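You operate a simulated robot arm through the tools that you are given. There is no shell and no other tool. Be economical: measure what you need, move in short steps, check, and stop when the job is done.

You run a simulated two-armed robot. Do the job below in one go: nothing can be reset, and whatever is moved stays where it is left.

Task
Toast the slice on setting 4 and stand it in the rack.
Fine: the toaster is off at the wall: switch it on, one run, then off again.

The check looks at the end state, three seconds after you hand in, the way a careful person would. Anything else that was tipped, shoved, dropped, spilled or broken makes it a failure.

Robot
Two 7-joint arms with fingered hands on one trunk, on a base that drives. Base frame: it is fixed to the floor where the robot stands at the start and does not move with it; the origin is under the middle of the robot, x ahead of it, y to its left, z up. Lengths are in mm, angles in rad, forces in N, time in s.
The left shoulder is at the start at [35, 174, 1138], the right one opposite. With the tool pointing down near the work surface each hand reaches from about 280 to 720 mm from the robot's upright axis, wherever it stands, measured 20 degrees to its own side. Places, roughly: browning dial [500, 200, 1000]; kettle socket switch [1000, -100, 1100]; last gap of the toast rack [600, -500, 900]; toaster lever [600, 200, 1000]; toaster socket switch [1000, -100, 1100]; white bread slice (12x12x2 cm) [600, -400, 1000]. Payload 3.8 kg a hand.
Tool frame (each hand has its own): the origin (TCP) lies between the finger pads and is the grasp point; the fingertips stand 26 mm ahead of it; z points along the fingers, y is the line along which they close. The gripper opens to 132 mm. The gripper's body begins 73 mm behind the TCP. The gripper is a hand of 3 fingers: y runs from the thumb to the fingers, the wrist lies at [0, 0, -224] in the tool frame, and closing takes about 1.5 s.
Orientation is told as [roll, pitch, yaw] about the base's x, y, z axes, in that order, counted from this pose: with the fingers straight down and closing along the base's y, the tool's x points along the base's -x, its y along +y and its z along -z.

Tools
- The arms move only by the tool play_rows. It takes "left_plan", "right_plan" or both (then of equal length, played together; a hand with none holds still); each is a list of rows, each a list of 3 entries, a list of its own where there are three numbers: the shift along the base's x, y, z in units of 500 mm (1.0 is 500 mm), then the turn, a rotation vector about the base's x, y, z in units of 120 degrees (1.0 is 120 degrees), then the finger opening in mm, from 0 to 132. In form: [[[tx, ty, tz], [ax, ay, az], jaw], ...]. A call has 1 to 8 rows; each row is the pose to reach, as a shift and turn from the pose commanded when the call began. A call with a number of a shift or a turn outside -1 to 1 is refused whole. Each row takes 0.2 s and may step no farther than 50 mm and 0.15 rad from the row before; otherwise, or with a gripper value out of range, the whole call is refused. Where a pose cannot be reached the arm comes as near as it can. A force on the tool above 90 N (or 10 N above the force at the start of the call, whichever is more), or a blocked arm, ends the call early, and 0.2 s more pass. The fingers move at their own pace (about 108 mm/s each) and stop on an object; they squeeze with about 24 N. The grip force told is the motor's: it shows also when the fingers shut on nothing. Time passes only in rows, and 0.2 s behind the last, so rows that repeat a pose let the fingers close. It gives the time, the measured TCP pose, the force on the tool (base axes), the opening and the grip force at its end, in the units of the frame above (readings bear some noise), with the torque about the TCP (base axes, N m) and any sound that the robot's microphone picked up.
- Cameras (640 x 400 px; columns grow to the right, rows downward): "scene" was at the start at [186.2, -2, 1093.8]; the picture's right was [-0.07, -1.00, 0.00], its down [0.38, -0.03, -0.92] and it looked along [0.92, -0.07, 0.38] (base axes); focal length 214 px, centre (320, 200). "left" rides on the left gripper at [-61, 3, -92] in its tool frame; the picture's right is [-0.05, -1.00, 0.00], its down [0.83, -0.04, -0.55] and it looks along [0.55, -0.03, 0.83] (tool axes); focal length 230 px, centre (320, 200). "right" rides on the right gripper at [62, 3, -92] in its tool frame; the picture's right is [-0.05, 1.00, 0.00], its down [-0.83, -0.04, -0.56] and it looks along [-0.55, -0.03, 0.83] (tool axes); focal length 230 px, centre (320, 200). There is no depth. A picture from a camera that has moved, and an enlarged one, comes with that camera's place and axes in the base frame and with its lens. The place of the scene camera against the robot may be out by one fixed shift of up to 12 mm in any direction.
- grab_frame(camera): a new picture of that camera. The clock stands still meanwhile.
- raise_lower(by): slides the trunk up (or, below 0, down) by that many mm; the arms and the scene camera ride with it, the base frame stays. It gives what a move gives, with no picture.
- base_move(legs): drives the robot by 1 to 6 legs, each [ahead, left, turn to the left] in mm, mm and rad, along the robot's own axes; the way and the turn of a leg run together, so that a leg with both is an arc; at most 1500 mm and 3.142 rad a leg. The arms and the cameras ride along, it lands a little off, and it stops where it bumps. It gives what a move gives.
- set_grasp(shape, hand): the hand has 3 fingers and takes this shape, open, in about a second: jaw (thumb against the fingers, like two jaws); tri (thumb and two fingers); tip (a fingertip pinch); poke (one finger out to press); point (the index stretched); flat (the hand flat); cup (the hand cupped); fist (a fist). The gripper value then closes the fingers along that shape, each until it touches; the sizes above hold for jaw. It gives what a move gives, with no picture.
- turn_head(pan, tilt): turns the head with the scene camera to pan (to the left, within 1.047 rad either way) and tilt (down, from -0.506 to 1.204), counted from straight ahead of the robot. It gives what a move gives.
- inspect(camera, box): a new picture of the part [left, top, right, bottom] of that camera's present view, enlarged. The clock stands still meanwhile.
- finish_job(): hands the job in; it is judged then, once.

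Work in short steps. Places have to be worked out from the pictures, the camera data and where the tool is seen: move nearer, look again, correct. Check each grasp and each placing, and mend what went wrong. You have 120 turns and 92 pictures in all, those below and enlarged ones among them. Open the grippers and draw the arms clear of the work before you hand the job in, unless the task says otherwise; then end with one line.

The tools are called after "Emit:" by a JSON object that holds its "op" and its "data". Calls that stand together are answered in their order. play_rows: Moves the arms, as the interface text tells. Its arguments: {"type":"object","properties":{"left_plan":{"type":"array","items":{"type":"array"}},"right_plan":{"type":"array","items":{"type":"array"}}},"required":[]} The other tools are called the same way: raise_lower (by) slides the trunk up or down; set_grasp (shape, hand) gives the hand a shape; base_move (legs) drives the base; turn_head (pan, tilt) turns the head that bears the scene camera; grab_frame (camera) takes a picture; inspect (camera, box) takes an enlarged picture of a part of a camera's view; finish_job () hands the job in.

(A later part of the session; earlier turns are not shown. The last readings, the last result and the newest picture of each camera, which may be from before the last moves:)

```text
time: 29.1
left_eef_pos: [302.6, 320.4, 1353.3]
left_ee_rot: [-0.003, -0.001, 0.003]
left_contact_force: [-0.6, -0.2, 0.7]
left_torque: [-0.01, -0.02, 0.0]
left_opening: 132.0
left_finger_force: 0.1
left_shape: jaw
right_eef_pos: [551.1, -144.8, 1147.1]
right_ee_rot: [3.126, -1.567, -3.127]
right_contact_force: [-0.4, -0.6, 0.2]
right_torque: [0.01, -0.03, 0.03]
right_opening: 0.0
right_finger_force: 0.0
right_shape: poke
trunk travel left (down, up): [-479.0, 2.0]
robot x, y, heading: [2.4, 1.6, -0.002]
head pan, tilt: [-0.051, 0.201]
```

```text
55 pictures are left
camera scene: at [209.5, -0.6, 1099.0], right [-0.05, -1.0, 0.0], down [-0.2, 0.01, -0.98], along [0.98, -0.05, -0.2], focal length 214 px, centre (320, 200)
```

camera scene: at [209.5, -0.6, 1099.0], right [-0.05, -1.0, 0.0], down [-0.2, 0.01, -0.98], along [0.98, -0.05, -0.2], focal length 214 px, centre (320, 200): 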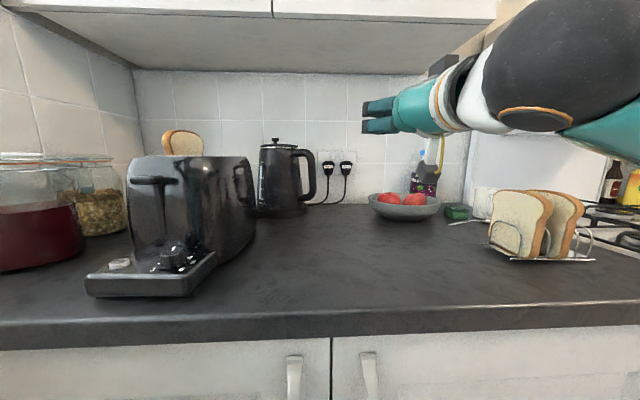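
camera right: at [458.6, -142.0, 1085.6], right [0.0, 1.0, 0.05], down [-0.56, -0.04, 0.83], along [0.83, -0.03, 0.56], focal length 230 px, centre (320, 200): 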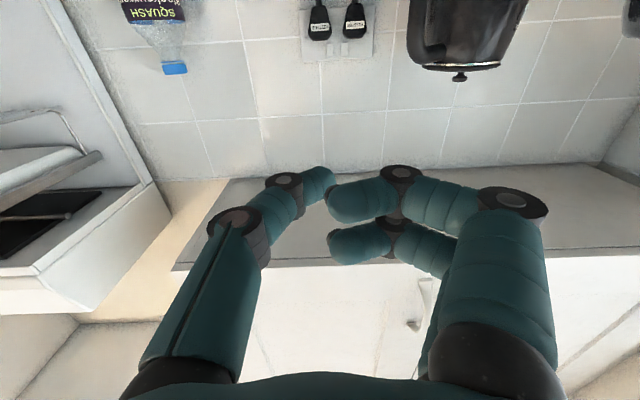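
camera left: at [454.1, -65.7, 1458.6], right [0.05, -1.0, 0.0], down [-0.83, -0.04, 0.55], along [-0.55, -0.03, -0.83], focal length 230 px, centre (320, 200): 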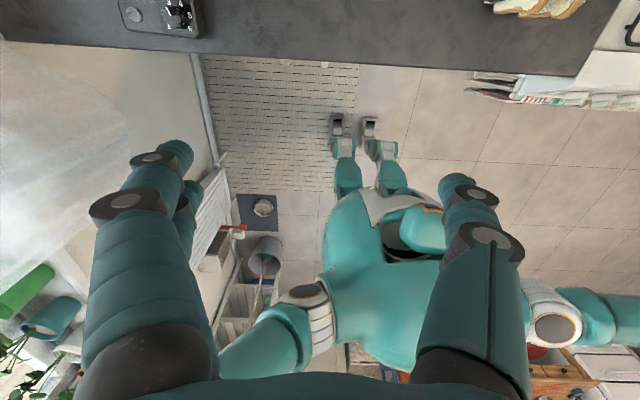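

Checking how the poke shape lies, with an enlarged look.

Emit:
{"op": "inspect", "data": {"camera": "scene", "box": [340, 70, 480, 160]}}

Emit:
{"op": "inspect", "data": {"camera": "scene", "box": [300, 140, 370, 210]}}

```text
4.44 times, centred on (410, 115) of scene
camera zoom: at [209.5, -0.6, 1099.0], right [-0.05, -1.0, 0.0], down [-0.2, 0.01, -0.98], along [0.98, -0.05, -0.2], focal length 953 px, centre (-80, 578)
```

zoom: 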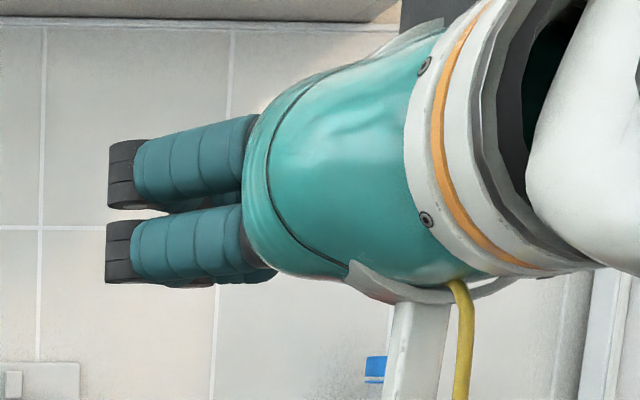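

```text
5.71 times, centred on (335, 175) of scene
camera zoom: at [209.5, -0.6, 1099.0], right [-0.05, -1.0, 0.0], down [-0.2, 0.01, -0.98], along [0.98, -0.05, -0.2], focal length 1226 px, centre (234, 343)
```

zoom: 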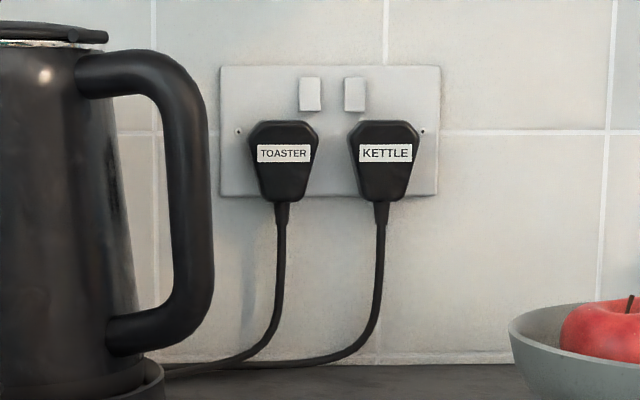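

The poke shape ends in curled knuckles; trying "point" to get an outstretched index.

Emit:
{"op": "set_grasp", "data": {"shape": "point", "hand": "right"}}

Emit:
{"op": "grab_frame", "data": {"camera": "right"}}

Emit:
{"op": "inspect", "data": {"camera": "scene", "box": [300, 70, 480, 180]}}

```text
time: 30.0
left_eef_pos: [301.8, 318.5, 1353.9]
left_ee_rot: [-0.001, -0.002, 0.001]
left_contact_force: [-0.1, 0.0, -0.5]
left_torque: [0.0, -0.01, 0.02]
left_opening: 132.0
left_finger_force: 0.0
left_shape: jaw
right_eef_pos: [551.0, -144.9, 1146.9]
right_ee_rot: [3.078, -1.569, -3.08]
right_contact_force: [-0.2, 0.4, -0.5]
right_torque: [0.0, 0.01, -0.02]
right_opening: 0.1
right_finger_force: 0.0
right_shape: point
trunk travel left (down, up): [-479.0, 2.0]
robot x, y, heading: [0.1, -0.0, 0.0]
head pan, tilt: [-0.051, 0.201]
```

```text
52 pictures are left
camera right: at [458.6, -142.0, 1085.6], right [0.0, 1.0, 0.05], down [-0.56, -0.04, 0.83], along [0.83, -0.03, 0.56], focal length 230 px, centre (320, 200)
```

right: 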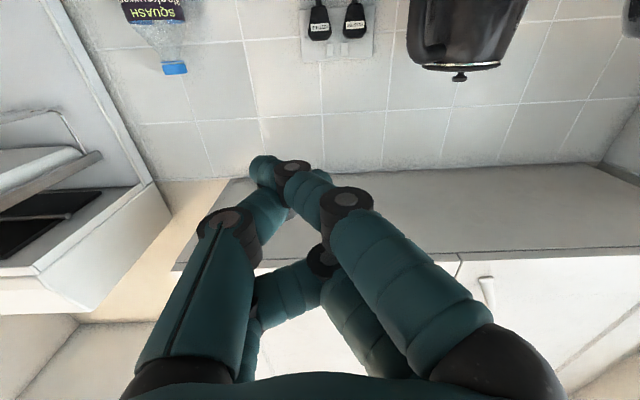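

```text
3.56 times, centred on (390, 125) of scene
camera zoom: at [209.5, -0.7, 1099.0], right [-0.05, -1.0, 0.0], down [-0.2, 0.01, -0.98], along [0.98, -0.05, -0.2], focal length 763 px, centre (71, 467)
```

zoom: 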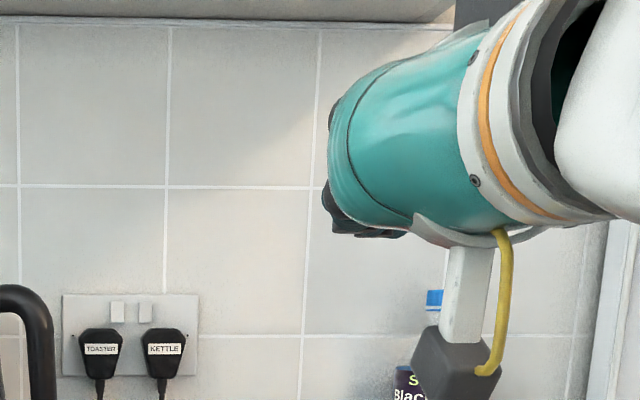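

The reported opening is 0; I command an opening of 132 in this shape to see how the finger lies.

Emit:
{"op": "play_rows", "data": {"right_plan": [[[0, 0, 0], [0, 0, 0], 132], [[0, 0, 0], [0, 0, 0], 132], [[0, 0, 0], [0, 0, 0], 132], [[0, 0, 0], [0, 0, 0], 132], [[0, 0, 0], [0, 0, 0], 132]]}}

Emit:
{"op": "grab_frame", "data": {"camera": "right"}}

```text
time: 31.2
left_eef_pos: [301.5, 320.3, 1353.8]
left_ee_rot: [-0.003, -0.002, 0.003]
left_contact_force: [0.2, -1.6, 0.1]
left_torque: [-0.05, 0.01, -0.01]
left_opening: 132.0
left_finger_force: 0.1
left_shape: jaw
right_eef_pos: [550.3, -146.0, 1147.1]
right_ee_rot: [3.096, -1.569, -3.094]
right_contact_force: [0.6, 0.1, 0.3]
right_torque: [-0.01, 0.01, -0.02]
right_opening: 0.0
right_finger_force: 0.1
right_shape: point
trunk travel left (down, up): [-479.0, 2.0]
robot x, y, heading: [0.1, 1.7, 0.005]
head pan, tilt: [-0.051, 0.201]
```

```text
50 pictures are left
camera right: at [458.7, -142.0, 1085.5], right [0.0, 1.0, 0.05], down [-0.56, -0.04, 0.83], along [0.83, -0.03, 0.56], focal length 230 px, centre (320, 200)
```

right: 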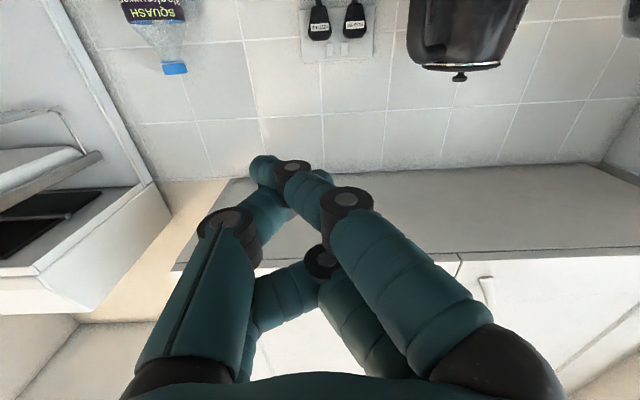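

Point isn't clearly a straight finger either. Trying "tip" closed: pinched tips make a narrow prod.

Emit:
{"op": "set_grasp", "data": {"shape": "tip", "hand": "right"}}

Emit:
{"op": "play_rows", "data": {"right_plan": [[[0, 0, 0], [0, 0, 0], 0], [[0, 0, 0], [0, 0, 0], 0], [[0, 0, 0], [0, 0, 0], 0], [[0, 0, 0], [0, 0, 0], 0], [[0, 0, 0], [0, 0, 0], 0], [[0, 0, 0], [0, 0, 0], 0]]}}

Emit:
{"op": "grab_frame", "data": {"camera": "right"}}

```text
time: 32.1
left_eef_pos: [302.8, 319.3, 1353.6]
left_ee_rot: [-0.001, -0.004, 0.002]
left_contact_force: [0.0, -0.1, -0.3]
left_torque: [-0.02, 0.06, 0.01]
left_opening: 132.1
left_finger_force: 0.1
left_shape: jaw
right_eef_pos: [549.5, -145.9, 1147.6]
right_ee_rot: [3.101, -1.568, -3.1]
right_contact_force: [-0.6, 0.8, -0.4]
right_torque: [0.0, 0.03, -0.02]
right_opening: 95.0
right_finger_force: 0.0
right_shape: tip
trunk travel left (down, up): [-479.0, 2.0]
robot x, y, heading: [1.0, -1.0, -0.005]
head pan, tilt: [-0.051, 0.201]
```

```text
time: 33.5
left_eef_pos: [301.7, 318.9, 1353.6]
left_ee_rot: [-0.002, -0.002, 0.002]
left_contact_force: [0.2, -0.3, 0.5]
left_torque: [0.01, -0.03, 0.0]
left_opening: 131.9
left_finger_force: 0.1
left_shape: jaw
right_eef_pos: [550.2, -146.2, 1146.9]
right_ee_rot: [3.113, -1.569, -3.113]
right_contact_force: [-0.3, -0.4, -0.7]
right_torque: [0.04, -0.01, -0.03]
right_opening: 0.1
right_finger_force: 24.2
right_shape: tip
trunk travel left (down, up): [-479.0, 2.0]
robot x, y, heading: [0.8, -0.4, 0.005]
head pan, tilt: [-0.051, 0.201]
```

```text
49 pictures are left
camera right: at [458.8, -142.0, 1085.5], right [0.0, 1.0, 0.05], down [-0.56, -0.04, 0.83], along [0.83, -0.03, 0.56], focal length 230 px, centre (320, 200)
```

right: 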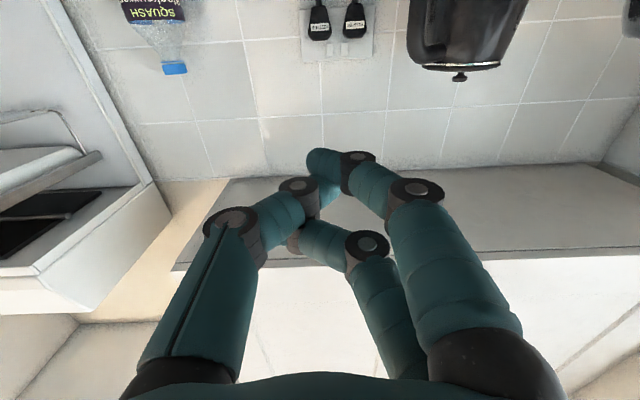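

Closed tips sit about on the tool axis. Enlarging the socket in this camera to triangulate the toaster rocker and see its state.

Emit:
{"op": "inspect", "data": {"camera": "right", "box": [290, 0, 385, 70]}}

Emit:
{"op": "inspect", "data": {"camera": "scene", "box": [320, 148, 350, 168]}}

```text
5.71 times, centred on (338, 35) of right
camera zoom: at [458.8, -142.0, 1085.5], right [0.0, 1.0, 0.05], down [-0.56, -0.04, 0.83], along [0.83, -0.03, 0.56], focal length 1315 px, centre (220, 1143)
```

zoom: 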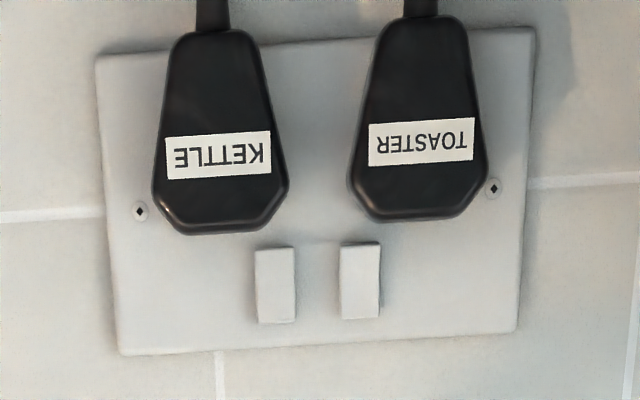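

```text
16.00 times, centred on (335, 158) of scene
camera zoom: at [209.5, -0.7, 1099.0], right [-0.05, -1.0, 0.0], down [-0.2, 0.01, -0.98], along [0.98, -0.05, -0.2], focal length 3432 px, centre (80, 872)
```

zoom: 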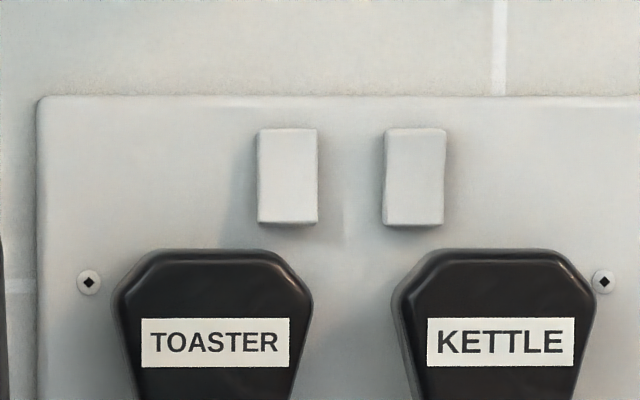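

Toaster rocker is at about (1039,−92,1096), kettle's 30 mm to its right. It's beyond reach, so I drive 150 ahead, then angle the hand (pointing slightly down and to the left) to keep clear of kettle and plug.

Emit:
{"op": "base_move", "data": {"legs": [[150, 0, 0]]}}

Emit:
{"op": "play_rows", "data": {"right_plan": [[[0.05, -0.02, 0.01], [-0.0067, 0.0378, 0.0414], 0], [[0.1, -0.05, 0.02], [-0.0133, 0.0756, 0.0829], 0], [[0.15, -0.08, 0.02], [-0.02, 0.1135, 0.1243], 0], [[0.2, -0.1, 0.02], [-0.0267, 0.1513, 0.1657], 0], [[0.2, -0.1, 0.02], [-0.0267, 0.1513, 0.1657], 0]]}}

Emit:
{"op": "grab_frame", "data": {"camera": "scene"}}

```text
time: 34.9
left_eef_pos: [452.3, 319.6, 1354.4]
left_ee_rot: [-0.001, -0.003, 0.001]
left_contact_force: [-0.6, -0.3, -0.7]
left_torque: [-0.01, 0.03, 0.0]
left_opening: 131.8
left_finger_force: 0.0
left_shape: jaw
right_eef_pos: [700.9, -146.1, 1148.7]
right_ee_rot: [3.104, -1.566, -3.103]
right_contact_force: [0.2, 0.1, 0.0]
right_torque: [-0.02, -0.02, 0.01]
right_opening: 0.0
right_finger_force: 23.6
right_shape: tip
trunk travel left (down, up): [-479.0, 2.0]
robot x, y, heading: [147.2, -0.6, 0.003]
head pan, tilt: [-0.051, 0.201]
```

```text
time: 36.1
left_eef_pos: [450.0, 318.4, 1353.7]
left_ee_rot: [-0.002, -0.002, 0.003]
left_contact_force: [0.1, 0.1, 0.4]
left_torque: [0.0, 0.03, -0.01]
left_opening: 131.6
left_finger_force: 0.0
left_shape: jaw
right_eef_pos: [802.3, -196.5, 1156.7]
right_ee_rot: [0.003, -1.252, 0.348]
right_contact_force: [-0.2, 0.7, -0.1]
right_torque: [-0.01, -0.03, 0.02]
right_opening: 0.0
right_finger_force: 23.5
right_shape: tip
trunk travel left (down, up): [-479.0, 2.0]
robot x, y, heading: [151.2, 3.8, -0.005]
head pan, tilt: [-0.051, 0.201]
```

```text
46 pictures are left
camera scene: at [359.6, -0.6, 1099.0], right [-0.05, -1.0, 0.0], down [-0.2, 0.01, -0.98], along [0.98, -0.05, -0.2], focal length 214 px, centre (320, 200)
```

scene: 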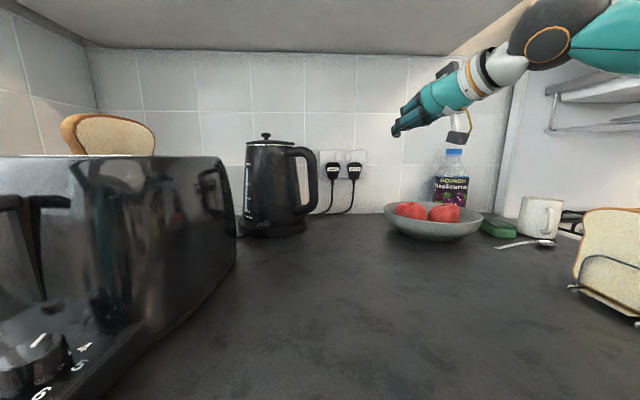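

Clear of everything. Moving to about 50 mm before the rocker, then viewing.

Emit:
{"op": "play_rows", "data": {"right_plan": [[[0.08, 0.045, -0.027], [0, 0, 0], 0], [[0.16, 0.09, -0.054], [0, 0, 0], 0], [[0.24, 0.135, -0.081], [0, 0, 0], 0], [[0.32, 0.178, -0.108], [0, 0, 0], 0], [[0.32, 0.178, -0.108], [0, 0, 0], 0]]}}

Emit:
{"op": "inspect", "data": {"camera": "scene", "box": [280, 110, 420, 200]}}

Emit:
{"op": "grab_frame", "data": {"camera": "right"}}

```text
time: 37.3
left_eef_pos: [451.5, 318.3, 1354.2]
left_ee_rot: [-0.001, -0.002, 0.002]
left_contact_force: [-0.3, 0.5, -0.3]
left_torque: [-0.01, -0.02, 0.02]
left_opening: 132.0
left_finger_force: 0.1
left_shape: jaw
right_eef_pos: [960.5, -106.8, 1105.1]
right_ee_rot: [0.0, -1.254, 0.352]
right_contact_force: [0.2, -1.0, -0.7]
right_torque: [-0.02, -0.02, 0.02]
right_opening: 0.0
right_finger_force: 23.8
right_shape: tip
trunk travel left (down, up): [-479.0, 2.0]
robot x, y, heading: [147.1, 1.4, -0.0]
head pan, tilt: [-0.051, 0.201]
```

```text
4.44 times, centred on (350, 155) of scene
camera zoom: at [359.2, -1.4, 1099.2], right [-0.05, -1.0, 0.0], down [-0.2, 0.01, -0.98], along [0.98, -0.05, -0.2], focal length 953 px, centre (187, 400)
```

zoom: 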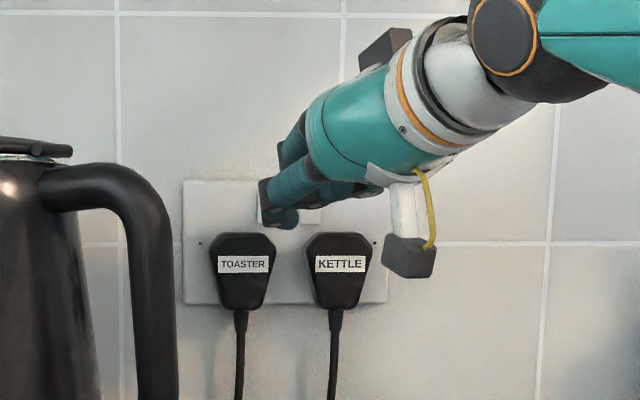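

```text
44 pictures are left
camera right: at [859.2, -140.0, 1074.2], right [-0.33, 0.94, 0.05], down [-0.24, -0.13, 0.96], along [0.91, 0.3, 0.27], focal length 230 px, centre (320, 200)
```

right: 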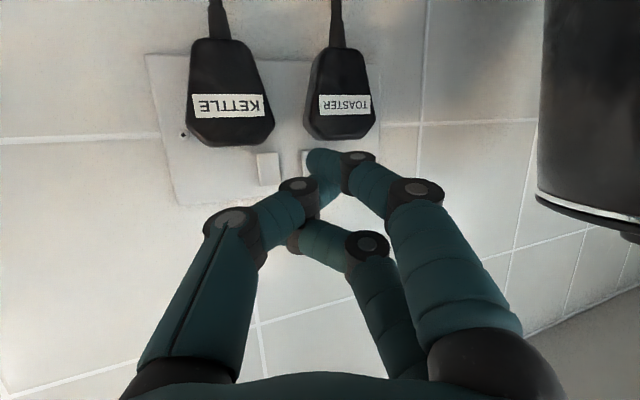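

The index end will meet the lower half of the toaster rocker if I go straight ahead (finger underside ≈1082, plug top ≈1079). Pressing gently.

Emit:
{"op": "play_rows", "data": {"right_plan": [[[0.06, 0.004, 0.004], [0, 0, 0], 0], [[0.088, 0.006, 0.004], [0, 0, 0], 0], [[0.104, 0.006, 0.004], [0, 0, 0], 0], [[0.112, 0.006, 0.004], [0, 0, 0], 0], [[0.12, 0.006, 0.004], [0, 0, 0], 0]]}}

Emit:
{"op": "inspect", "data": {"camera": "scene", "box": [310, 140, 380, 185]}}

```text
time: 38.5
left_eef_pos: [447.7, 320.4, 1354.3]
left_ee_rot: [-0.001, -0.005, 0.002]
left_contact_force: [1.0, 0.0, 0.0]
left_torque: [-0.01, 0.06, 0.0]
left_opening: 131.9
left_finger_force: 0.0
left_shape: jaw
right_eef_pos: [991.5, -101.1, 1101.7]
right_ee_rot: [-0.003, -1.254, 0.355]
right_contact_force: [-34.2, 6.1, 5.7]
right_torque: [0.11, 0.18, 0.36]
right_opening: 0.0
right_finger_force: 23.5
right_shape: tip
right hand out of reach, approached as far as the arm can: row 2, 3, 4, 5
trunk travel left (down, up): [-479.0, 2.0]
robot x, y, heading: [150.1, 0.2, 0.006]
head pan, tilt: [-0.051, 0.201]
```

```text
8.89 times, centred on (345, 162) of scene
camera zoom: at [355.3, 0.0, 1099.7], right [-0.05, -1.0, 0.0], down [-0.2, 0.01, -0.98], along [0.98, -0.05, -0.2], focal length 1906 px, centre (98, 533)
```

zoom: 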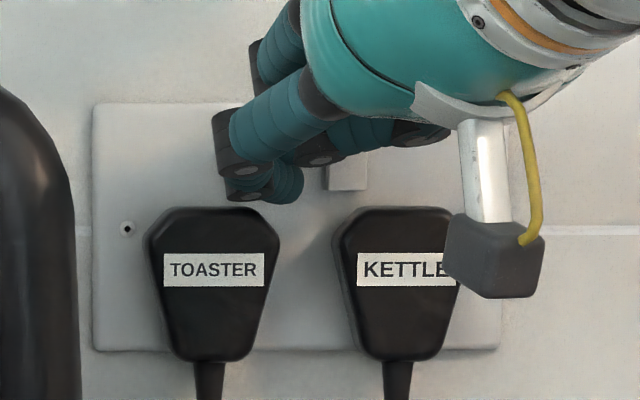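

34 N of contact, no sound yet. Looking with the hand camera at what is touched.

Emit:
{"op": "inspect", "data": {"camera": "right", "box": [200, 60, 420, 220]}}

```text
2.50 times, centred on (310, 140) of right
camera zoom: at [889.4, -134.7, 1072.1], right [-0.33, 0.94, 0.05], down [-0.24, -0.13, 0.96], along [0.91, 0.3, 0.27], focal length 575 px, centre (345, 350)
```

zoom: 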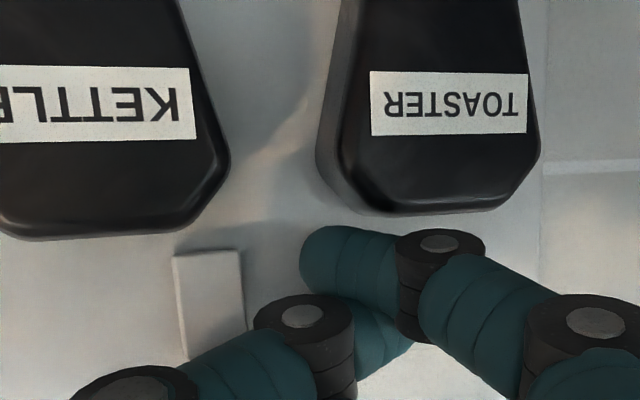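

Contact is right but the arm is at its reach limit. Backing off, driving 50 closer, and pressing again.

Emit:
{"op": "play_rows", "data": {"right_plan": [[[-0.08, 0, 0], [0, 0, 0], 0], [[-0.16, 0, 0.0], [0, 0, 0], 0], [[-0.24, 0, 0.0], [0, 0, 0], 0], [[-0.24, 0, 0.0], [0, 0, 0], 0]]}}

Emit:
{"op": "base_move", "data": {"legs": [[50, 0, 0]]}}

Emit:
{"op": "inspect", "data": {"camera": "scene", "box": [310, 140, 370, 180]}}

```text
time: 39.5
left_eef_pos: [453.4, 318.5, 1354.7]
left_ee_rot: [-0.002, -0.002, 0.002]
left_contact_force: [0.1, -0.3, 0.0]
left_torque: [-0.01, 0.06, 0.01]
left_opening: 132.0
left_finger_force: 0.1
left_shape: jaw
right_eef_pos: [875.3, -104.0, 1099.7]
right_ee_rot: [0.004, -1.251, 0.346]
right_contact_force: [-0.6, 0.2, -0.4]
right_torque: [0.02, 0.03, -0.01]
right_opening: 0.0
right_finger_force: 23.9
right_shape: tip
trunk travel left (down, up): [-479.0, 2.0]
robot x, y, heading: [149.7, 1.6, -0.003]
head pan, tilt: [-0.051, 0.201]
```

```text
time: 40.4
left_eef_pos: [500.1, 320.1, 1354.0]
left_ee_rot: [-0.001, -0.004, 0.002]
left_contact_force: [-1.1, 0.0, 0.2]
left_torque: [-0.01, 0.0, 0.01]
left_opening: 131.9
left_finger_force: 0.0
left_shape: jaw
right_eef_pos: [924.6, -103.2, 1102.4]
right_ee_rot: [-0.001, -1.254, 0.352]
right_contact_force: [-0.3, -0.3, 0.4]
right_torque: [0.0, -0.01, 0.0]
right_opening: 0.1
right_finger_force: 23.8
right_shape: tip
trunk travel left (down, up): [-479.0, 2.0]
robot x, y, heading: [200.1, 1.2, 0.003]
head pan, tilt: [-0.051, 0.201]
```

```text
10.00 times, centred on (340, 160) of scene
camera zoom: at [408.4, -0.6, 1099.4], right [-0.05, -1.0, 0.0], down [-0.2, 0.01, -0.98], along [0.98, -0.05, -0.2], focal length 2145 px, centre (120, 600)
```

zoom: 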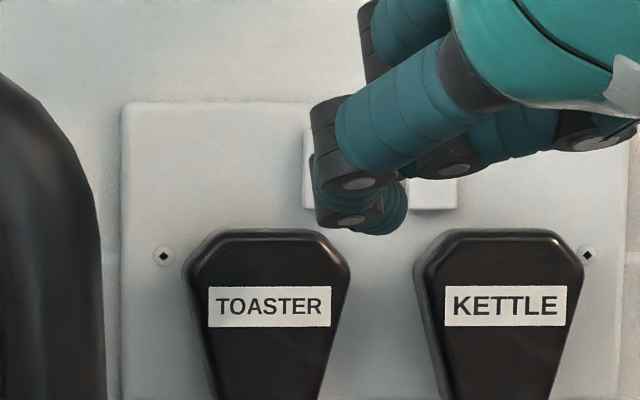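

Now within reach; pressing again, straight ahead, up to 78 mm.

Emit:
{"op": "play_rows", "data": {"right_plan": [[[0.08, 0.006, 0], [0, 0, 0], 0], [[0.12, 0.008, 0.0], [0, 0, 0], 0], [[0.135, 0.008, 0.0], [0, 0, 0], 0], [[0.145, 0.008, 0.0], [0, 0, 0], 0], [[0.156, 0.008, 0.0], [0, 0, 0], 0]]}}

Emit:
{"op": "play_rows", "data": {"right_plan": [[[-0.08, -0.02, 0.01], [0, 0, 0], 0], [[-0.16, -0.06, 0.02], [0, 0, 0], 0], [[-0.2, -0.14, 0.03], [0, 0, 0], 0], [[-0.24, -0.22, 0.04], [0, 0, 0], 0]]}}

Emit:
{"op": "inspect", "data": {"camera": "scene", "box": [310, 140, 370, 180]}}

```text
time: 41.6
left_eef_pos: [492.3, 320.7, 1355.3]
left_ee_rot: [-0.003, -0.006, 0.002]
left_contact_force: [0.4, -0.5, -0.2]
left_torque: [0.01, -0.01, 0.01]
left_opening: 131.9
left_finger_force: 0.1
left_shape: jaw
right_eef_pos: [993.4, -93.2, 1099.7]
right_ee_rot: [0.007, -1.247, 0.351]
right_contact_force: [-64.1, 4.9, -12.0]
right_torque: [0.02, 1.12, 0.46]
right_opening: 0.1
right_finger_force: 24.5
right_shape: tip
trunk travel left (down, up): [-479.0, 2.0]
robot x, y, heading: [198.9, -2.4, 0.001]
head pan, tilt: [-0.051, 0.201]
```

```text
time: 42.6
left_eef_pos: [499.6, 317.6, 1354.5]
left_ee_rot: [-0.003, -0.004, 0.002]
left_contact_force: [0.4, -0.7, -0.3]
left_torque: [0.02, -0.05, -0.02]
left_opening: 132.1
left_finger_force: 0.0
left_shape: jaw
right_eef_pos: [881.8, -208.1, 1122.7]
right_ee_rot: [0.002, -1.256, 0.35]
right_contact_force: [-0.3, 0.5, -0.1]
right_torque: [-0.03, 0.02, 0.0]
right_opening: 0.0
right_finger_force: 24.2
right_shape: tip
trunk travel left (down, up): [-479.0, 2.0]
robot x, y, heading: [199.1, -0.5, -0.002]
head pan, tilt: [-0.051, 0.201]
```

```text
10.00 times, centred on (340, 160) of scene
camera zoom: at [407.9, -1.4, 1099.3], right [-0.05, -1.0, 0.0], down [-0.2, 0.01, -0.98], along [0.98, -0.05, -0.2], focal length 2145 px, centre (120, 600)
```

zoom: 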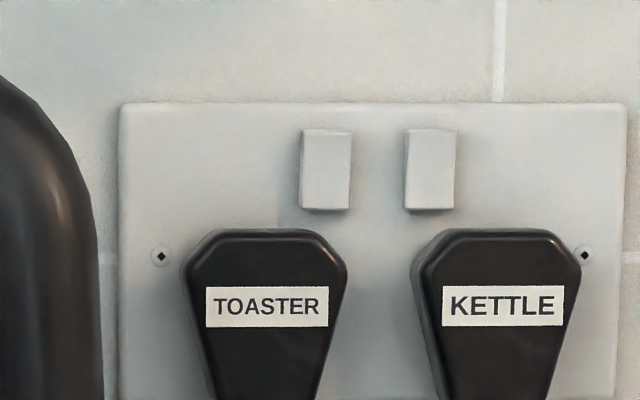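

The toaster rocker now has the same tilt as the kettle's, unlike before — it flipped on. While close, I look at the dial and lever from the head.

Emit:
{"op": "turn_head", "data": {"pan": 0.95, "tilt": 0.45}}

Emit:
{"op": "grab_frame", "data": {"camera": "scene"}}

```text
time: 43.9
left_eef_pos: [501.3, 319.3, 1353.6]
left_ee_rot: [-0.002, -0.001, 0.002]
left_contact_force: [0.1, -0.8, 0.0]
left_torque: [-0.02, 0.03, -0.01]
left_opening: 132.2
left_finger_force: 0.1
left_shape: jaw
right_eef_pos: [882.8, -207.7, 1120.7]
right_ee_rot: [0.003, -1.254, 0.348]
right_contact_force: [-0.1, -0.2, -0.7]
right_torque: [0.02, -0.01, -0.01]
right_opening: 0.0
right_finger_force: 23.9
right_shape: tip
trunk travel left (down, up): [-479.0, 2.0]
robot x, y, heading: [198.1, 0.6, 0.001]
head pan, tilt: [0.949, 0.45]
```

```text
39 pictures are left
camera scene: at [369.4, 78.8, 1075.8], right [0.81, -0.58, 0.0], down [-0.25, -0.35, -0.9], along [0.52, 0.73, -0.44], focal length 214 px, centre (320, 200)
```

scene: 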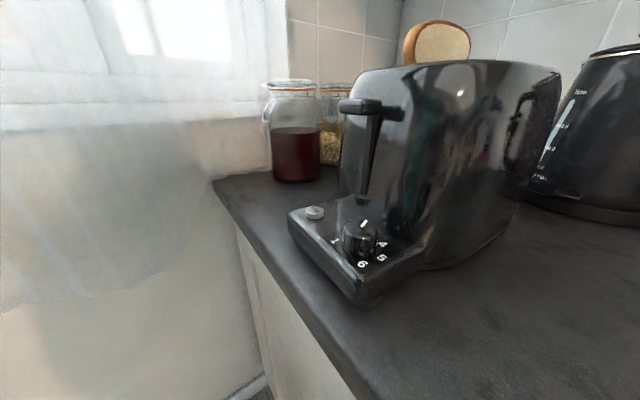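

Emit:
{"op": "inspect", "data": {"camera": "scene", "box": [270, 180, 430, 310]}}

```text
3.08 times, centred on (350, 245) of scene
camera zoom: at [369.4, 78.8, 1075.8], right [0.81, -0.58, 0.0], down [-0.25, -0.35, -0.9], along [0.52, 0.73, -0.44], focal length 660 px, centre (228, 62)
```

zoom: 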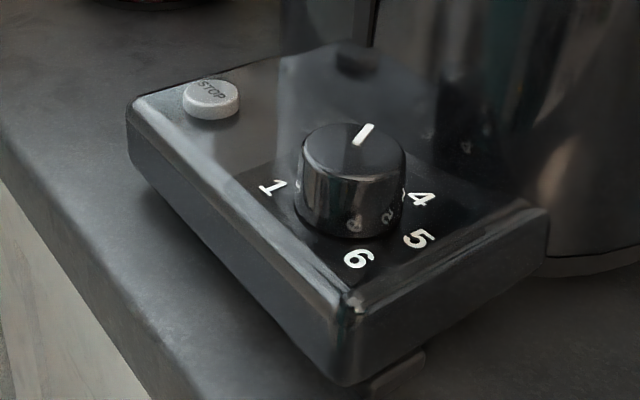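

The knob is about 28 mm wide and 20 mm high, set at about 3. Driving back 200 and bringing the left hand, tilted and yawed, to above the knob.

Emit:
{"op": "base_move", "data": {"legs": [[-200, 0, 0]]}}

Emit:
{"op": "play_rows", "data": {"left_plan": [[[0.0405, -0.041, -0.079], [0.0123, -0.029, 0.0536], 60], [[0.081, -0.082, -0.158], [0.0245, -0.0581, 0.1073], 60], [[0.1215, -0.123, -0.237], [0.0368, -0.0871, 0.1609], 60], [[0.162, -0.164, -0.316], [0.0491, -0.1161, 0.2145], 60], [[0.2025, -0.205, -0.395], [0.0614, -0.1451, 0.2681], 60], [[0.243, -0.246, -0.474], [0.0736, -0.1742, 0.3218], 60], [[0.2835, -0.287, -0.553], [0.0859, -0.2032, 0.3754], 60], [[0.324, -0.328, -0.632], [0.0859, -0.2032, 0.3754], 60]]}}

Emit:
{"op": "grab_frame", "data": {"camera": "left"}}

```text
time: 45.5
left_eef_pos: [301.1, 320.0, 1354.0]
left_ee_rot: [-0.002, -0.002, 0.002]
left_contact_force: [-0.8, 0.3, 0.4]
left_torque: [0.0, -0.01, -0.01]
left_opening: 132.0
left_finger_force: 0.1
left_shape: jaw
right_eef_pos: [683.9, -205.4, 1119.5]
right_ee_rot: [0.001, -1.254, 0.349]
right_contact_force: [-0.7, 0.5, 0.7]
right_torque: [-0.01, 0.01, 0.03]
right_opening: 0.0
right_finger_force: 23.1
right_shape: tip
trunk travel left (down, up): [-479.0, 2.0]
robot x, y, heading: [-2.4, 1.6, 0.002]
head pan, tilt: [0.949, 0.45]
```

```text
time: 47.3
left_eef_pos: [464.8, 156.5, 1035.6]
left_ee_rot: [-0.003, -0.453, 0.805]
left_contact_force: [-0.3, 0.0, -0.2]
left_torque: [0.0, 0.01, -0.02]
left_opening: 60.6
left_finger_force: 0.1
left_shape: jaw
right_eef_pos: [684.8, -206.1, 1120.1]
right_ee_rot: [0.003, -1.252, 0.349]
right_contact_force: [0.7, -0.1, 0.2]
right_torque: [0.03, -0.03, -0.02]
right_opening: 0.0
right_finger_force: 23.4
right_shape: tip
trunk travel left (down, up): [-479.0, 2.0]
robot x, y, heading: [-0.0, -1.1, -0.0]
head pan, tilt: [0.949, 0.45]
```

```text
37 pictures are left
camera left: at [474.1, 170.1, 1146.1], right [0.75, -0.66, 0.03], down [-0.66, -0.74, 0.14], along [-0.07, -0.12, -0.99], focal length 230 px, centre (320, 200)
```

left: 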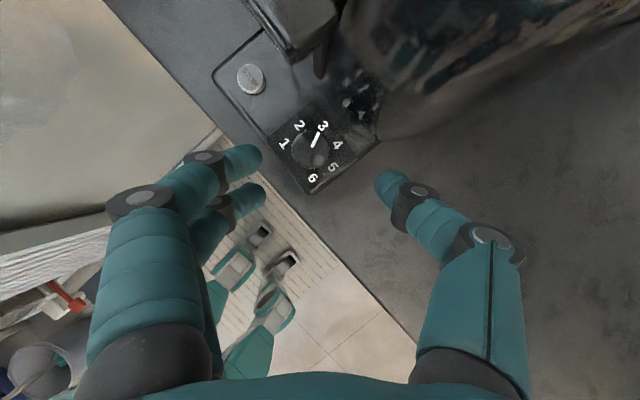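

Knob refined to (484,182). Descending along the tool axis, then closing on the knob.

Emit:
{"op": "play_rows", "data": {"left_plan": [[[0.019, 0.0255, -0.07], [0, 0, 0], 60], [[0.034, 0.046, -0.125], [0, 0, 0], 60], [[0.038, 0.051, -0.138], [0, 0, 0], 60], [[0.038, 0.051, -0.138], [0, 0, 0], 60]]}}

Emit:
{"op": "grab_frame", "data": {"camera": "left"}}

```text
time: 48.3
left_eef_pos: [481.1, 178.4, 975.7]
left_ee_rot: [-0.014, -0.46, 0.807]
left_contact_force: [-12.6, -8.4, 40.0]
left_torque: [0.54, 0.89, 0.37]
left_opening: 61.3
left_finger_force: 0.1
left_shape: jaw
right_eef_pos: [680.0, -208.7, 1125.7]
right_ee_rot: [-0.001, -1.26, 0.352]
right_contact_force: [-0.2, 0.4, -1.2]
right_torque: [0.03, 0.02, 0.02]
right_opening: 0.0
right_finger_force: 23.9
right_shape: tip
trunk travel left (down, up): [-479.0, 2.0]
robot x, y, heading: [-1.4, 2.8, 0.001]
head pan, tilt: [0.949, 0.45]
```

```text
36 pictures are left
camera left: at [488.6, 192.4, 1086.0], right [0.75, -0.66, 0.04], down [-0.66, -0.74, 0.13], along [-0.06, -0.12, -0.99], focal length 230 px, centre (320, 200)
```

left: 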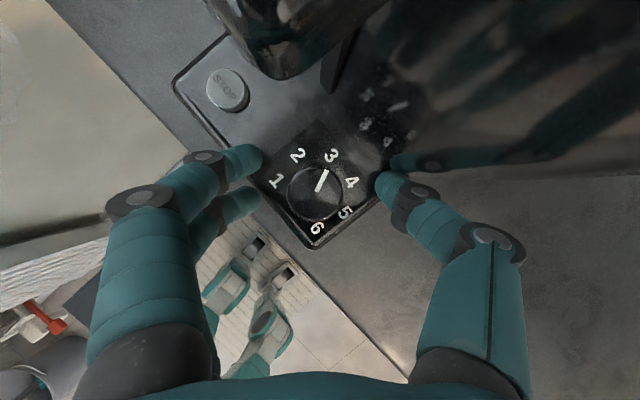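

The fingertips touched the platform (≈943), so the knob top is ≈960 at (482,183). I rise slightly, centre, and close on the knob.

Emit:
{"op": "play_rows", "data": {"left_plan": [[[0.003, 0.009, 0.024], [0, 0, 0], 60], [[0.003, 0.009, 0.022], [0, 0, 0], 40], [[0.003, 0.009, 0.022], [0, 0, 0], 20], [[0.003, 0.009, 0.022], [0, 0, 0], 15], [[0.003, 0.009, 0.022], [0, 0, 0], 15], [[0.003, 0.009, 0.022], [0, 0, 0], 15]]}}

Emit:
{"op": "grab_frame", "data": {"camera": "left"}}

```text
time: 49.7
left_eef_pos: [484.8, 187.3, 979.8]
left_ee_rot: [-0.004, -0.453, 0.807]
left_contact_force: [1.3, -1.2, 4.2]
left_torque: [0.24, 0.52, 0.55]
left_opening: 20.8
left_finger_force: 24.6
left_shape: jaw
right_eef_pos: [683.3, -206.4, 1120.5]
right_ee_rot: [0.001, -1.254, 0.348]
right_contact_force: [-0.4, 0.5, -0.2]
right_torque: [-0.01, -0.05, -0.03]
right_opening: 0.0
right_finger_force: 24.8
right_shape: tip
trunk travel left (down, up): [-479.0, 2.0]
robot x, y, heading: [-0.7, 2.7, -0.002]
head pan, tilt: [0.949, 0.45]
```

```text
35 pictures are left
camera left: at [494.5, 201.0, 1090.0], right [0.75, -0.66, 0.03], down [-0.66, -0.74, 0.14], along [-0.07, -0.12, -0.99], focal length 230 px, centre (320, 200)
```

left: 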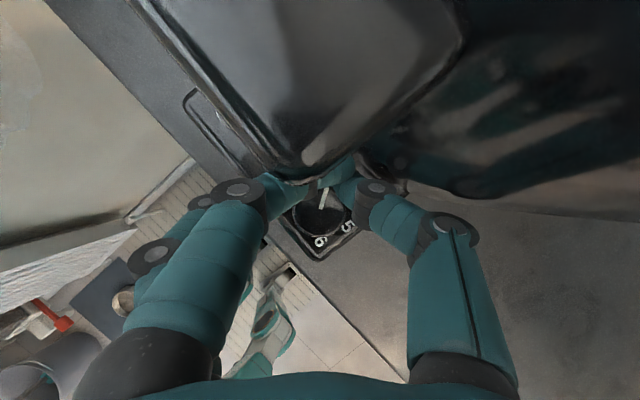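

The grip is on the front chord of the knob; I open, move back about 12 mm along the tool's horizontal direction, and close again.

Emit:
{"op": "play_rows", "data": {"left_plan": [[[0.0, 0.0, 0.0], [0, 0, 0], 50], [[-0.004, -0.004, 0.0], [0, 0, 0], 50], [[-0.017, -0.019, -0.002], [0, 0, 0], 50], [[-0.017, -0.019, -0.002], [0, 0, 0], 15], [[-0.017, -0.019, -0.002], [0, 0, 0], 15], [[-0.017, -0.019, -0.002], [0, 0, 0], 15], [[-0.017, -0.019, -0.002], [0, 0, 0], 15]]}}

Emit:
{"op": "inspect", "data": {"camera": "left", "box": [220, 110, 420, 260]}}

```text
time: 51.3
left_eef_pos: [475.2, 175.2, 978.3]
left_ee_rot: [-0.004, -0.452, 0.806]
left_contact_force: [-1.5, -0.3, 5.6]
left_torque: [0.19, 0.34, 0.16]
left_opening: 29.0
left_finger_force: 24.0
left_shape: jaw
right_eef_pos: [682.5, -207.0, 1120.7]
right_ee_rot: [0.003, -1.253, 0.35]
right_contact_force: [0.9, 0.8, -0.2]
right_torque: [0.0, 0.01, 0.01]
right_opening: 0.0
right_finger_force: 24.0
right_shape: tip
trunk travel left (down, up): [-479.0, 2.0]
robot x, y, heading: [-4.1, -1.5, 0.004]
head pan, tilt: [0.949, 0.45]
```

```text
2.67 times, centred on (320, 185) of left
camera zoom: at [485.0, 190.3, 1089.8], right [0.75, -0.66, 0.03], down [-0.66, -0.74, 0.14], along [-0.07, -0.12, -0.99], focal length 614 px, centre (320, 240)
```

zoom: 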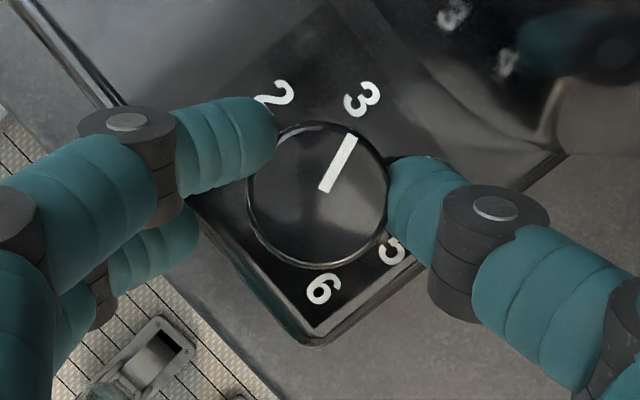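

Well gripped at the diameter. One step on the scale is about 50°; turning the hand clockwise by 0.87 rad about the knob axis.

Emit:
{"op": "play_rows", "data": {"left_plan": [[[-0.001, 0.0018, 0], [0, 0, -0.0596], 15], [[-0.0024, 0.0037, 0], [0, 0, -0.119], 15], [[-0.004, 0.0057, 0], [0, 0, -0.179], 15], [[-0.005, 0.008, 0], [0, 0, -0.238], 15], [[-0.0055, 0.01, 0], [0, 0, -0.298], 15], [[-0.0058, 0.0125, 0], [0, 0, -0.357], 15], [[-0.0058, 0.0146, 0], [0, 0, -0.417], 15], [[-0.0058, 0.0146, 0], [0, 0, -0.417], 15]]}}

Emit:
{"op": "inspect", "data": {"camera": "left", "box": [220, 110, 420, 260]}}

```text
time: 53.1
left_eef_pos: [472.4, 182.6, 979.7]
left_ee_rot: [-0.003, -0.453, -0.073]
left_contact_force: [3.2, -7.8, 1.4]
left_torque: [-0.11, 0.0, -0.06]
left_opening: 24.1
left_finger_force: 24.0
left_shape: jaw
right_eef_pos: [684.5, -207.6, 1120.5]
right_ee_rot: [0.005, -1.253, 0.347]
right_contact_force: [-0.4, 0.4, 0.4]
right_torque: [0.02, -0.03, 0.0]
right_opening: 0.0
right_finger_force: 23.7
right_shape: tip
trunk travel left (down, up): [-479.0, 2.0]
robot x, y, heading: [-1.8, 4.2, 0.007]
head pan, tilt: [0.949, 0.45]
```

```text
2.67 times, centred on (320, 185) of left
camera zoom: at [489.5, 185.9, 1089.8], right [-0.03, -1.0, 0.03], down [-0.99, 0.03, 0.14], along [-0.14, -0.02, -0.99], focal length 614 px, centre (320, 240)
```

zoom: 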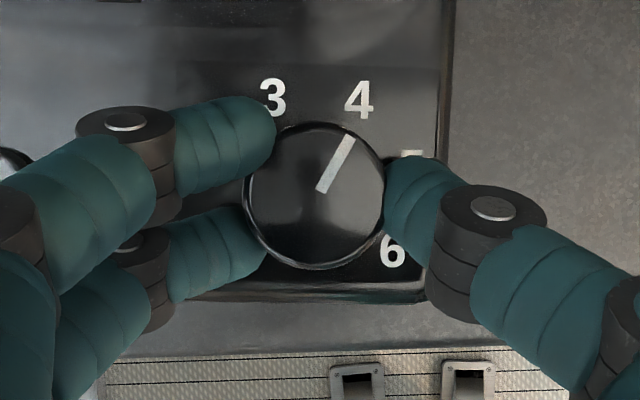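

Pointer reads 4 (a hair past). A small back-turn, release, and retreat up and back.

Emit:
{"op": "play_rows", "data": {"left_plan": [[[0, 0, 0], [0, 0, 0.024], 15], [[0, 0, 0], [0, 0, 0.024], 50], [[0, 0, 0], [0, 0, 0.024], 60], [[-0.035, 0, 0.07], [0, 0, 0.03], 60], [[-0.07, 0.0, 0.14], [0, 0, 0.034], 30], [[-0.07, 0.02, 0.22], [0, 0, 0.034], 0], [[-0.07, 0.04, 0.29], [0, 0, 0.034], 0]]}}

Emit:
{"op": "grab_frame", "data": {"camera": "left"}}

```text
time: 54.7
left_eef_pos: [436.7, 204.1, 1123.3]
left_ee_rot: [-0.003, -0.451, 0.002]
left_contact_force: [0.5, 0.3, 0.7]
left_torque: [0.01, -0.01, 0.04]
left_opening: 0.0
left_finger_force: 23.9
left_shape: jaw
right_eef_pos: [683.7, -207.2, 1121.1]
right_ee_rot: [0.002, -1.253, 0.35]
right_contact_force: [0.8, -1.2, -0.1]
right_torque: [0.02, -0.01, 0.0]
right_opening: 0.0
right_finger_force: 24.6
right_shape: tip
trunk travel left (down, up): [-479.0, 2.0]
robot x, y, heading: [1.4, 2.9, 0.005]
head pan, tilt: [0.949, 0.45]
```

```text
32 pictures are left
camera left: at [453.3, 208.8, 1234.0], right [0.05, -1.0, 0.03], down [-0.99, -0.04, 0.14], along [-0.14, -0.03, -0.99], focal length 230 px, centre (320, 200)
```

left: 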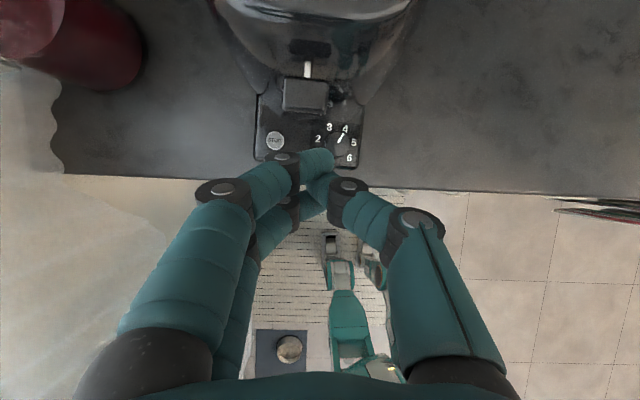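

Lever is at (503,217). Moving over it with closed fingers and pressing straight down, watching the force.

Emit:
{"op": "play_rows", "data": {"left_plan": [[[0.057, 0.012, 0], [0, 0, 0], 0], [[0.113, 0.024, 0.0], [0, 0, 0], 0], [[0.113, 0.024, -0.05], [0, 0, 0], 0], [[0.113, 0.024, -0.09], [0, 0, 0], 0], [[0.113, 0.024, -0.13], [0, 0, 0], 0], [[0.113, 0.024, -0.17], [0, 0, 0], 0], [[0.113, 0.024, -0.2], [0, 0, 0], 0], [[0.113, 0.024, -0.22], [0, 0, 0], 0]]}}

Emit:
{"op": "grab_frame", "data": {"camera": "scene"}}

```text
time: 56.5
left_eef_pos: [494.0, 218.6, 1023.0]
left_ee_rot: [-0.003, -0.47, 0.007]
left_contact_force: [-0.4, 9.0, 33.7]
left_torque: [0.07, 0.03, -0.05]
left_opening: 0.0
left_finger_force: 24.3
left_shape: jaw
right_eef_pos: [681.0, -205.9, 1125.9]
right_ee_rot: [-0.004, -1.257, 0.357]
right_contact_force: [-0.8, 0.1, 0.2]
right_torque: [0.01, 0.05, -0.02]
right_opening: 0.1
right_finger_force: 24.4
right_shape: tip
trunk travel left (down, up): [-479.0, 2.0]
robot x, y, heading: [-2.6, 4.0, -0.001]
head pan, tilt: [0.949, 0.45]
```

```text
31 pictures are left
camera scene: at [168.0, 79.5, 1077.2], right [0.81, -0.58, 0.0], down [-0.25, -0.35, -0.9], along [0.52, 0.73, -0.43], focal length 214 px, centre (320, 200)
```

scene: 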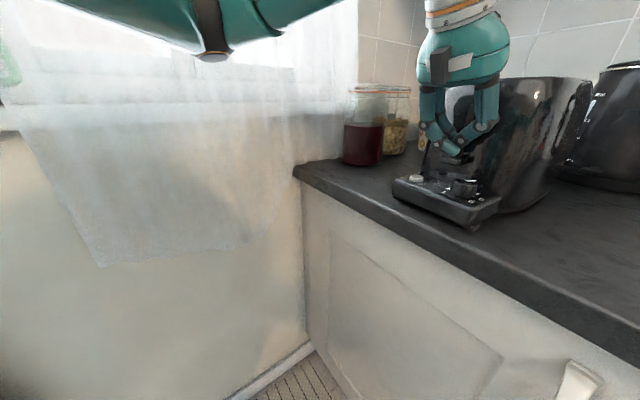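

Force 34 N and still above the expected bottom; pressing a bit further, listening for the latch.

Emit:
{"op": "play_rows", "data": {"left_plan": [[[0, 0, -0.01], [0, 0, 0], 0], [[0, 0, -0.02], [0, 0, 0], 0], [[0, 0, -0.03], [0, 0, 0], 0], [[0, 0, -0.036], [0, 0, 0], 0], [[0, 0, -0.036], [0, 0, 0], 0]]}}

Emit:
{"op": "inspect", "data": {"camera": "scene", "box": [380, 60, 540, 230]}}

```text
time: 57.7
left_eef_pos: [494.9, 209.6, 1012.5]
left_ee_rot: [-0.014, -0.487, 0.0]
left_contact_force: [-7.8, -11.9, 65.3]
left_torque: [0.26, 0.06, -0.05]
left_opening: 0.0
left_finger_force: 24.1
left_shape: jaw
right_eef_pos: [678.9, -209.4, 1124.8]
right_ee_rot: [0.003, -1.259, 0.35]
right_contact_force: [0.6, -0.1, -0.2]
right_torque: [-0.02, 0.02, 0.01]
right_opening: 0.0
right_finger_force: 24.0
right_shape: tip
trunk travel left (down, up): [-479.0, 2.0]
robot x, y, heading: [-2.9, 2.8, 0.002]
head pan, tilt: [0.949, 0.45]
```

```text
2.35 times, centred on (460, 145) of scene
camera zoom: at [165.1, 75.9, 1077.2], right [0.81, -0.58, 0.0], down [-0.25, -0.35, -0.9], along [0.52, 0.73, -0.43], focal length 505 px, centre (-9, 329)
```

zoom: 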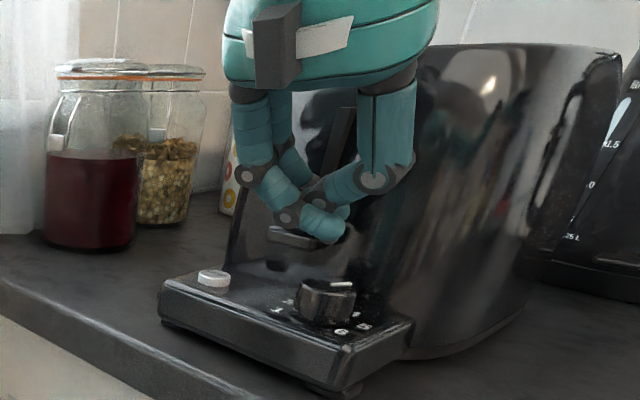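

The lever is well down under the fingers. Lifting off to see if it has latched.

Emit:
{"op": "play_rows", "data": {"left_plan": [[[0, 0, 0.06], [0, 0, 0], 0], [[0, 0, 0.14], [0, 0, 0], 0], [[0, 0, 0.23], [0, 0, 0], 0], [[-0.08, 0, 0.25], [0, 0, 0], 0], [[-0.16, 0, 0.25], [0, 0, 0], 0]]}}

Emit:
{"op": "inspect", "data": {"camera": "scene", "box": [380, 60, 540, 230]}}

```text
time: 58.9
left_eef_pos: [412.3, 216.9, 1119.2]
left_ee_rot: [-0.001, -0.449, 0.002]
left_contact_force: [-0.7, -0.2, -0.1]
left_torque: [0.0, -0.06, 0.0]
left_opening: 0.0
left_finger_force: 24.4
left_shape: jaw
right_eef_pos: [683.1, -207.0, 1120.6]
right_ee_rot: [0.001, -1.253, 0.35]
right_contact_force: [0.5, -0.1, -1.3]
right_torque: [0.02, -0.02, -0.01]
right_opening: 0.1
right_finger_force: 23.5
right_shape: tip
trunk travel left (down, up): [-479.0, 2.0]
robot x, y, heading: [-2.9, 3.5, 0.004]
head pan, tilt: [0.949, 0.45]
```

```text
2.35 times, centred on (460, 145) of scene
camera zoom: at [169.2, 78.8, 1075.9], right [0.81, -0.58, 0.0], down [-0.25, -0.35, -0.9], along [0.52, 0.73, -0.43], focal length 505 px, centre (-9, 329)
```

zoom: 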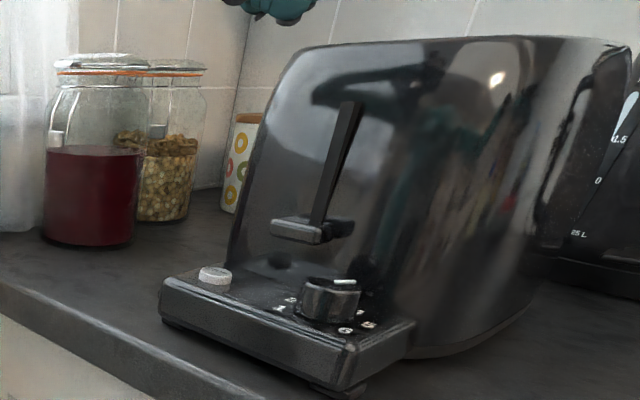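

The lever stays down: latched, so the power is on and it is toasting. I draw both hands back while it runs.

Emit:
{"op": "play_rows", "data": {"left_plan": [[[-0.06, 0, 0.06], [0, 0, 0], 0], [[-0.1, 0, 0.13], [0, 0, 0], 0], [[-0.1, 0, 0.2], [0, 0.05, 0], 40], [[-0.1, 0, 0.24], [0, 0.1, 0], 70], [[-0.1, 0, 0.24], [0, 0.15, 0], 70], [[-0.1, 0, 0.24], [0, 0.2, 0], 70], [[-0.1, 0, 0.24], [0, 0.215, 0], 70]], "right_plan": [[[-0.07, -0.02, 0.04], [0, 0, 0], 0], [[-0.15, -0.04, 0.07], [0, 0, 0], 0], [[-0.23, -0.06, 0.07], [0, 0, 0], 0], [[-0.32, -0.06, 0.07], [0, 0, 0], 0], [[-0.4, -0.06, 0.07], [0, 0, 0], 0], [[-0.48, -0.06, 0.07], [0, 0, 0], 0], [[-0.48, -0.06, 0.07], [0, 0, 0], 0]]}}

Emit:
{"op": "base_move", "data": {"legs": [[0, -200, 0], [0, 200, 0], [0, -200, 0], [0, 200, 0], [0, -200, 0], [0, 200, 0]]}}

Emit:
{"op": "turn_head", "data": {"pan": 0.4, "tilt": 0.25}}

Emit:
{"op": "grab_frame", "data": {"camera": "scene"}}

```text
time: 60.5
left_eef_pos: [363.1, 216.6, 1239.2]
left_ee_rot: [-0.005, 0.002, 0.003]
left_contact_force: [-0.1, -0.9, 0.2]
left_torque: [0.01, 0.01, 0.01]
left_opening: 69.5
left_finger_force: 0.0
left_shape: jaw
right_eef_pos: [446.6, -239.5, 1155.3]
right_ee_rot: [0.003, -1.252, 0.353]
right_contact_force: [0.0, -0.2, -0.8]
right_torque: [-0.02, 0.01, -0.02]
right_opening: 0.0
right_finger_force: 24.6
right_shape: tip
right hand out of reach, approached as far as the arm can: row 6, 7
trunk travel left (down, up): [-479.0, 2.0]
robot x, y, heading: [1.7, -1.5, 0.001]
head pan, tilt: [0.949, 0.45]
```

```text
time: 72.8
left_eef_pos: [362.0, 218.3, 1241.1]
left_ee_rot: [0.0, -0.002, 0.006]
left_contact_force: [0.0, 0.7, -0.7]
left_torque: [0.02, 0.0, 0.0]
left_opening: 68.9
left_finger_force: 0.0
left_shape: jaw
right_eef_pos: [448.7, -237.2, 1154.6]
right_ee_rot: [0.004, -1.25, 0.356]
right_contact_force: [-0.3, -0.2, 0.2]
right_torque: [-0.01, -0.02, -0.02]
right_opening: 0.0
right_finger_force: 24.0
right_shape: tip
trunk travel left (down, up): [-479.0, 2.0]
robot x, y, heading: [1.9, 2.1, 0.007]
head pan, tilt: [0.949, 0.45]
heard: pop
```

```text
time: 73.8
left_eef_pos: [361.1, 217.1, 1240.5]
left_ee_rot: [-0.002, 0.0, 0.004]
left_contact_force: [-0.4, -0.5, 0.7]
left_torque: [0.0, 0.0, -0.03]
left_opening: 69.5
left_finger_force: 0.1
left_shape: jaw
right_eef_pos: [446.6, -237.0, 1155.2]
right_ee_rot: [0.005, -1.251, 0.356]
right_contact_force: [-0.1, -0.7, 0.3]
right_torque: [0.01, 0.0, 0.0]
right_opening: 0.0
right_finger_force: 24.0
right_shape: tip
trunk travel left (down, up): [-479.0, 2.0]
robot x, y, heading: [-1.9, 2.9, 0.005]
head pan, tilt: [0.4, 0.25]
```

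```text
28 pictures are left
camera scene: at [201.5, 42.1, 1094.4], right [0.4, -0.92, 0.0], down [-0.23, -0.1, -0.97], along [0.89, 0.38, -0.25], focal length 214 px, centre (320, 200)
```

scene: 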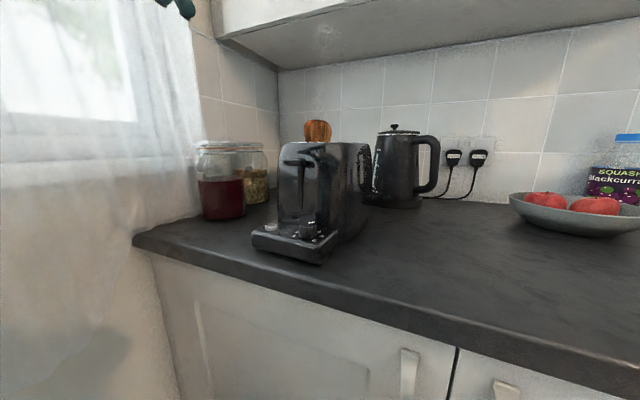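

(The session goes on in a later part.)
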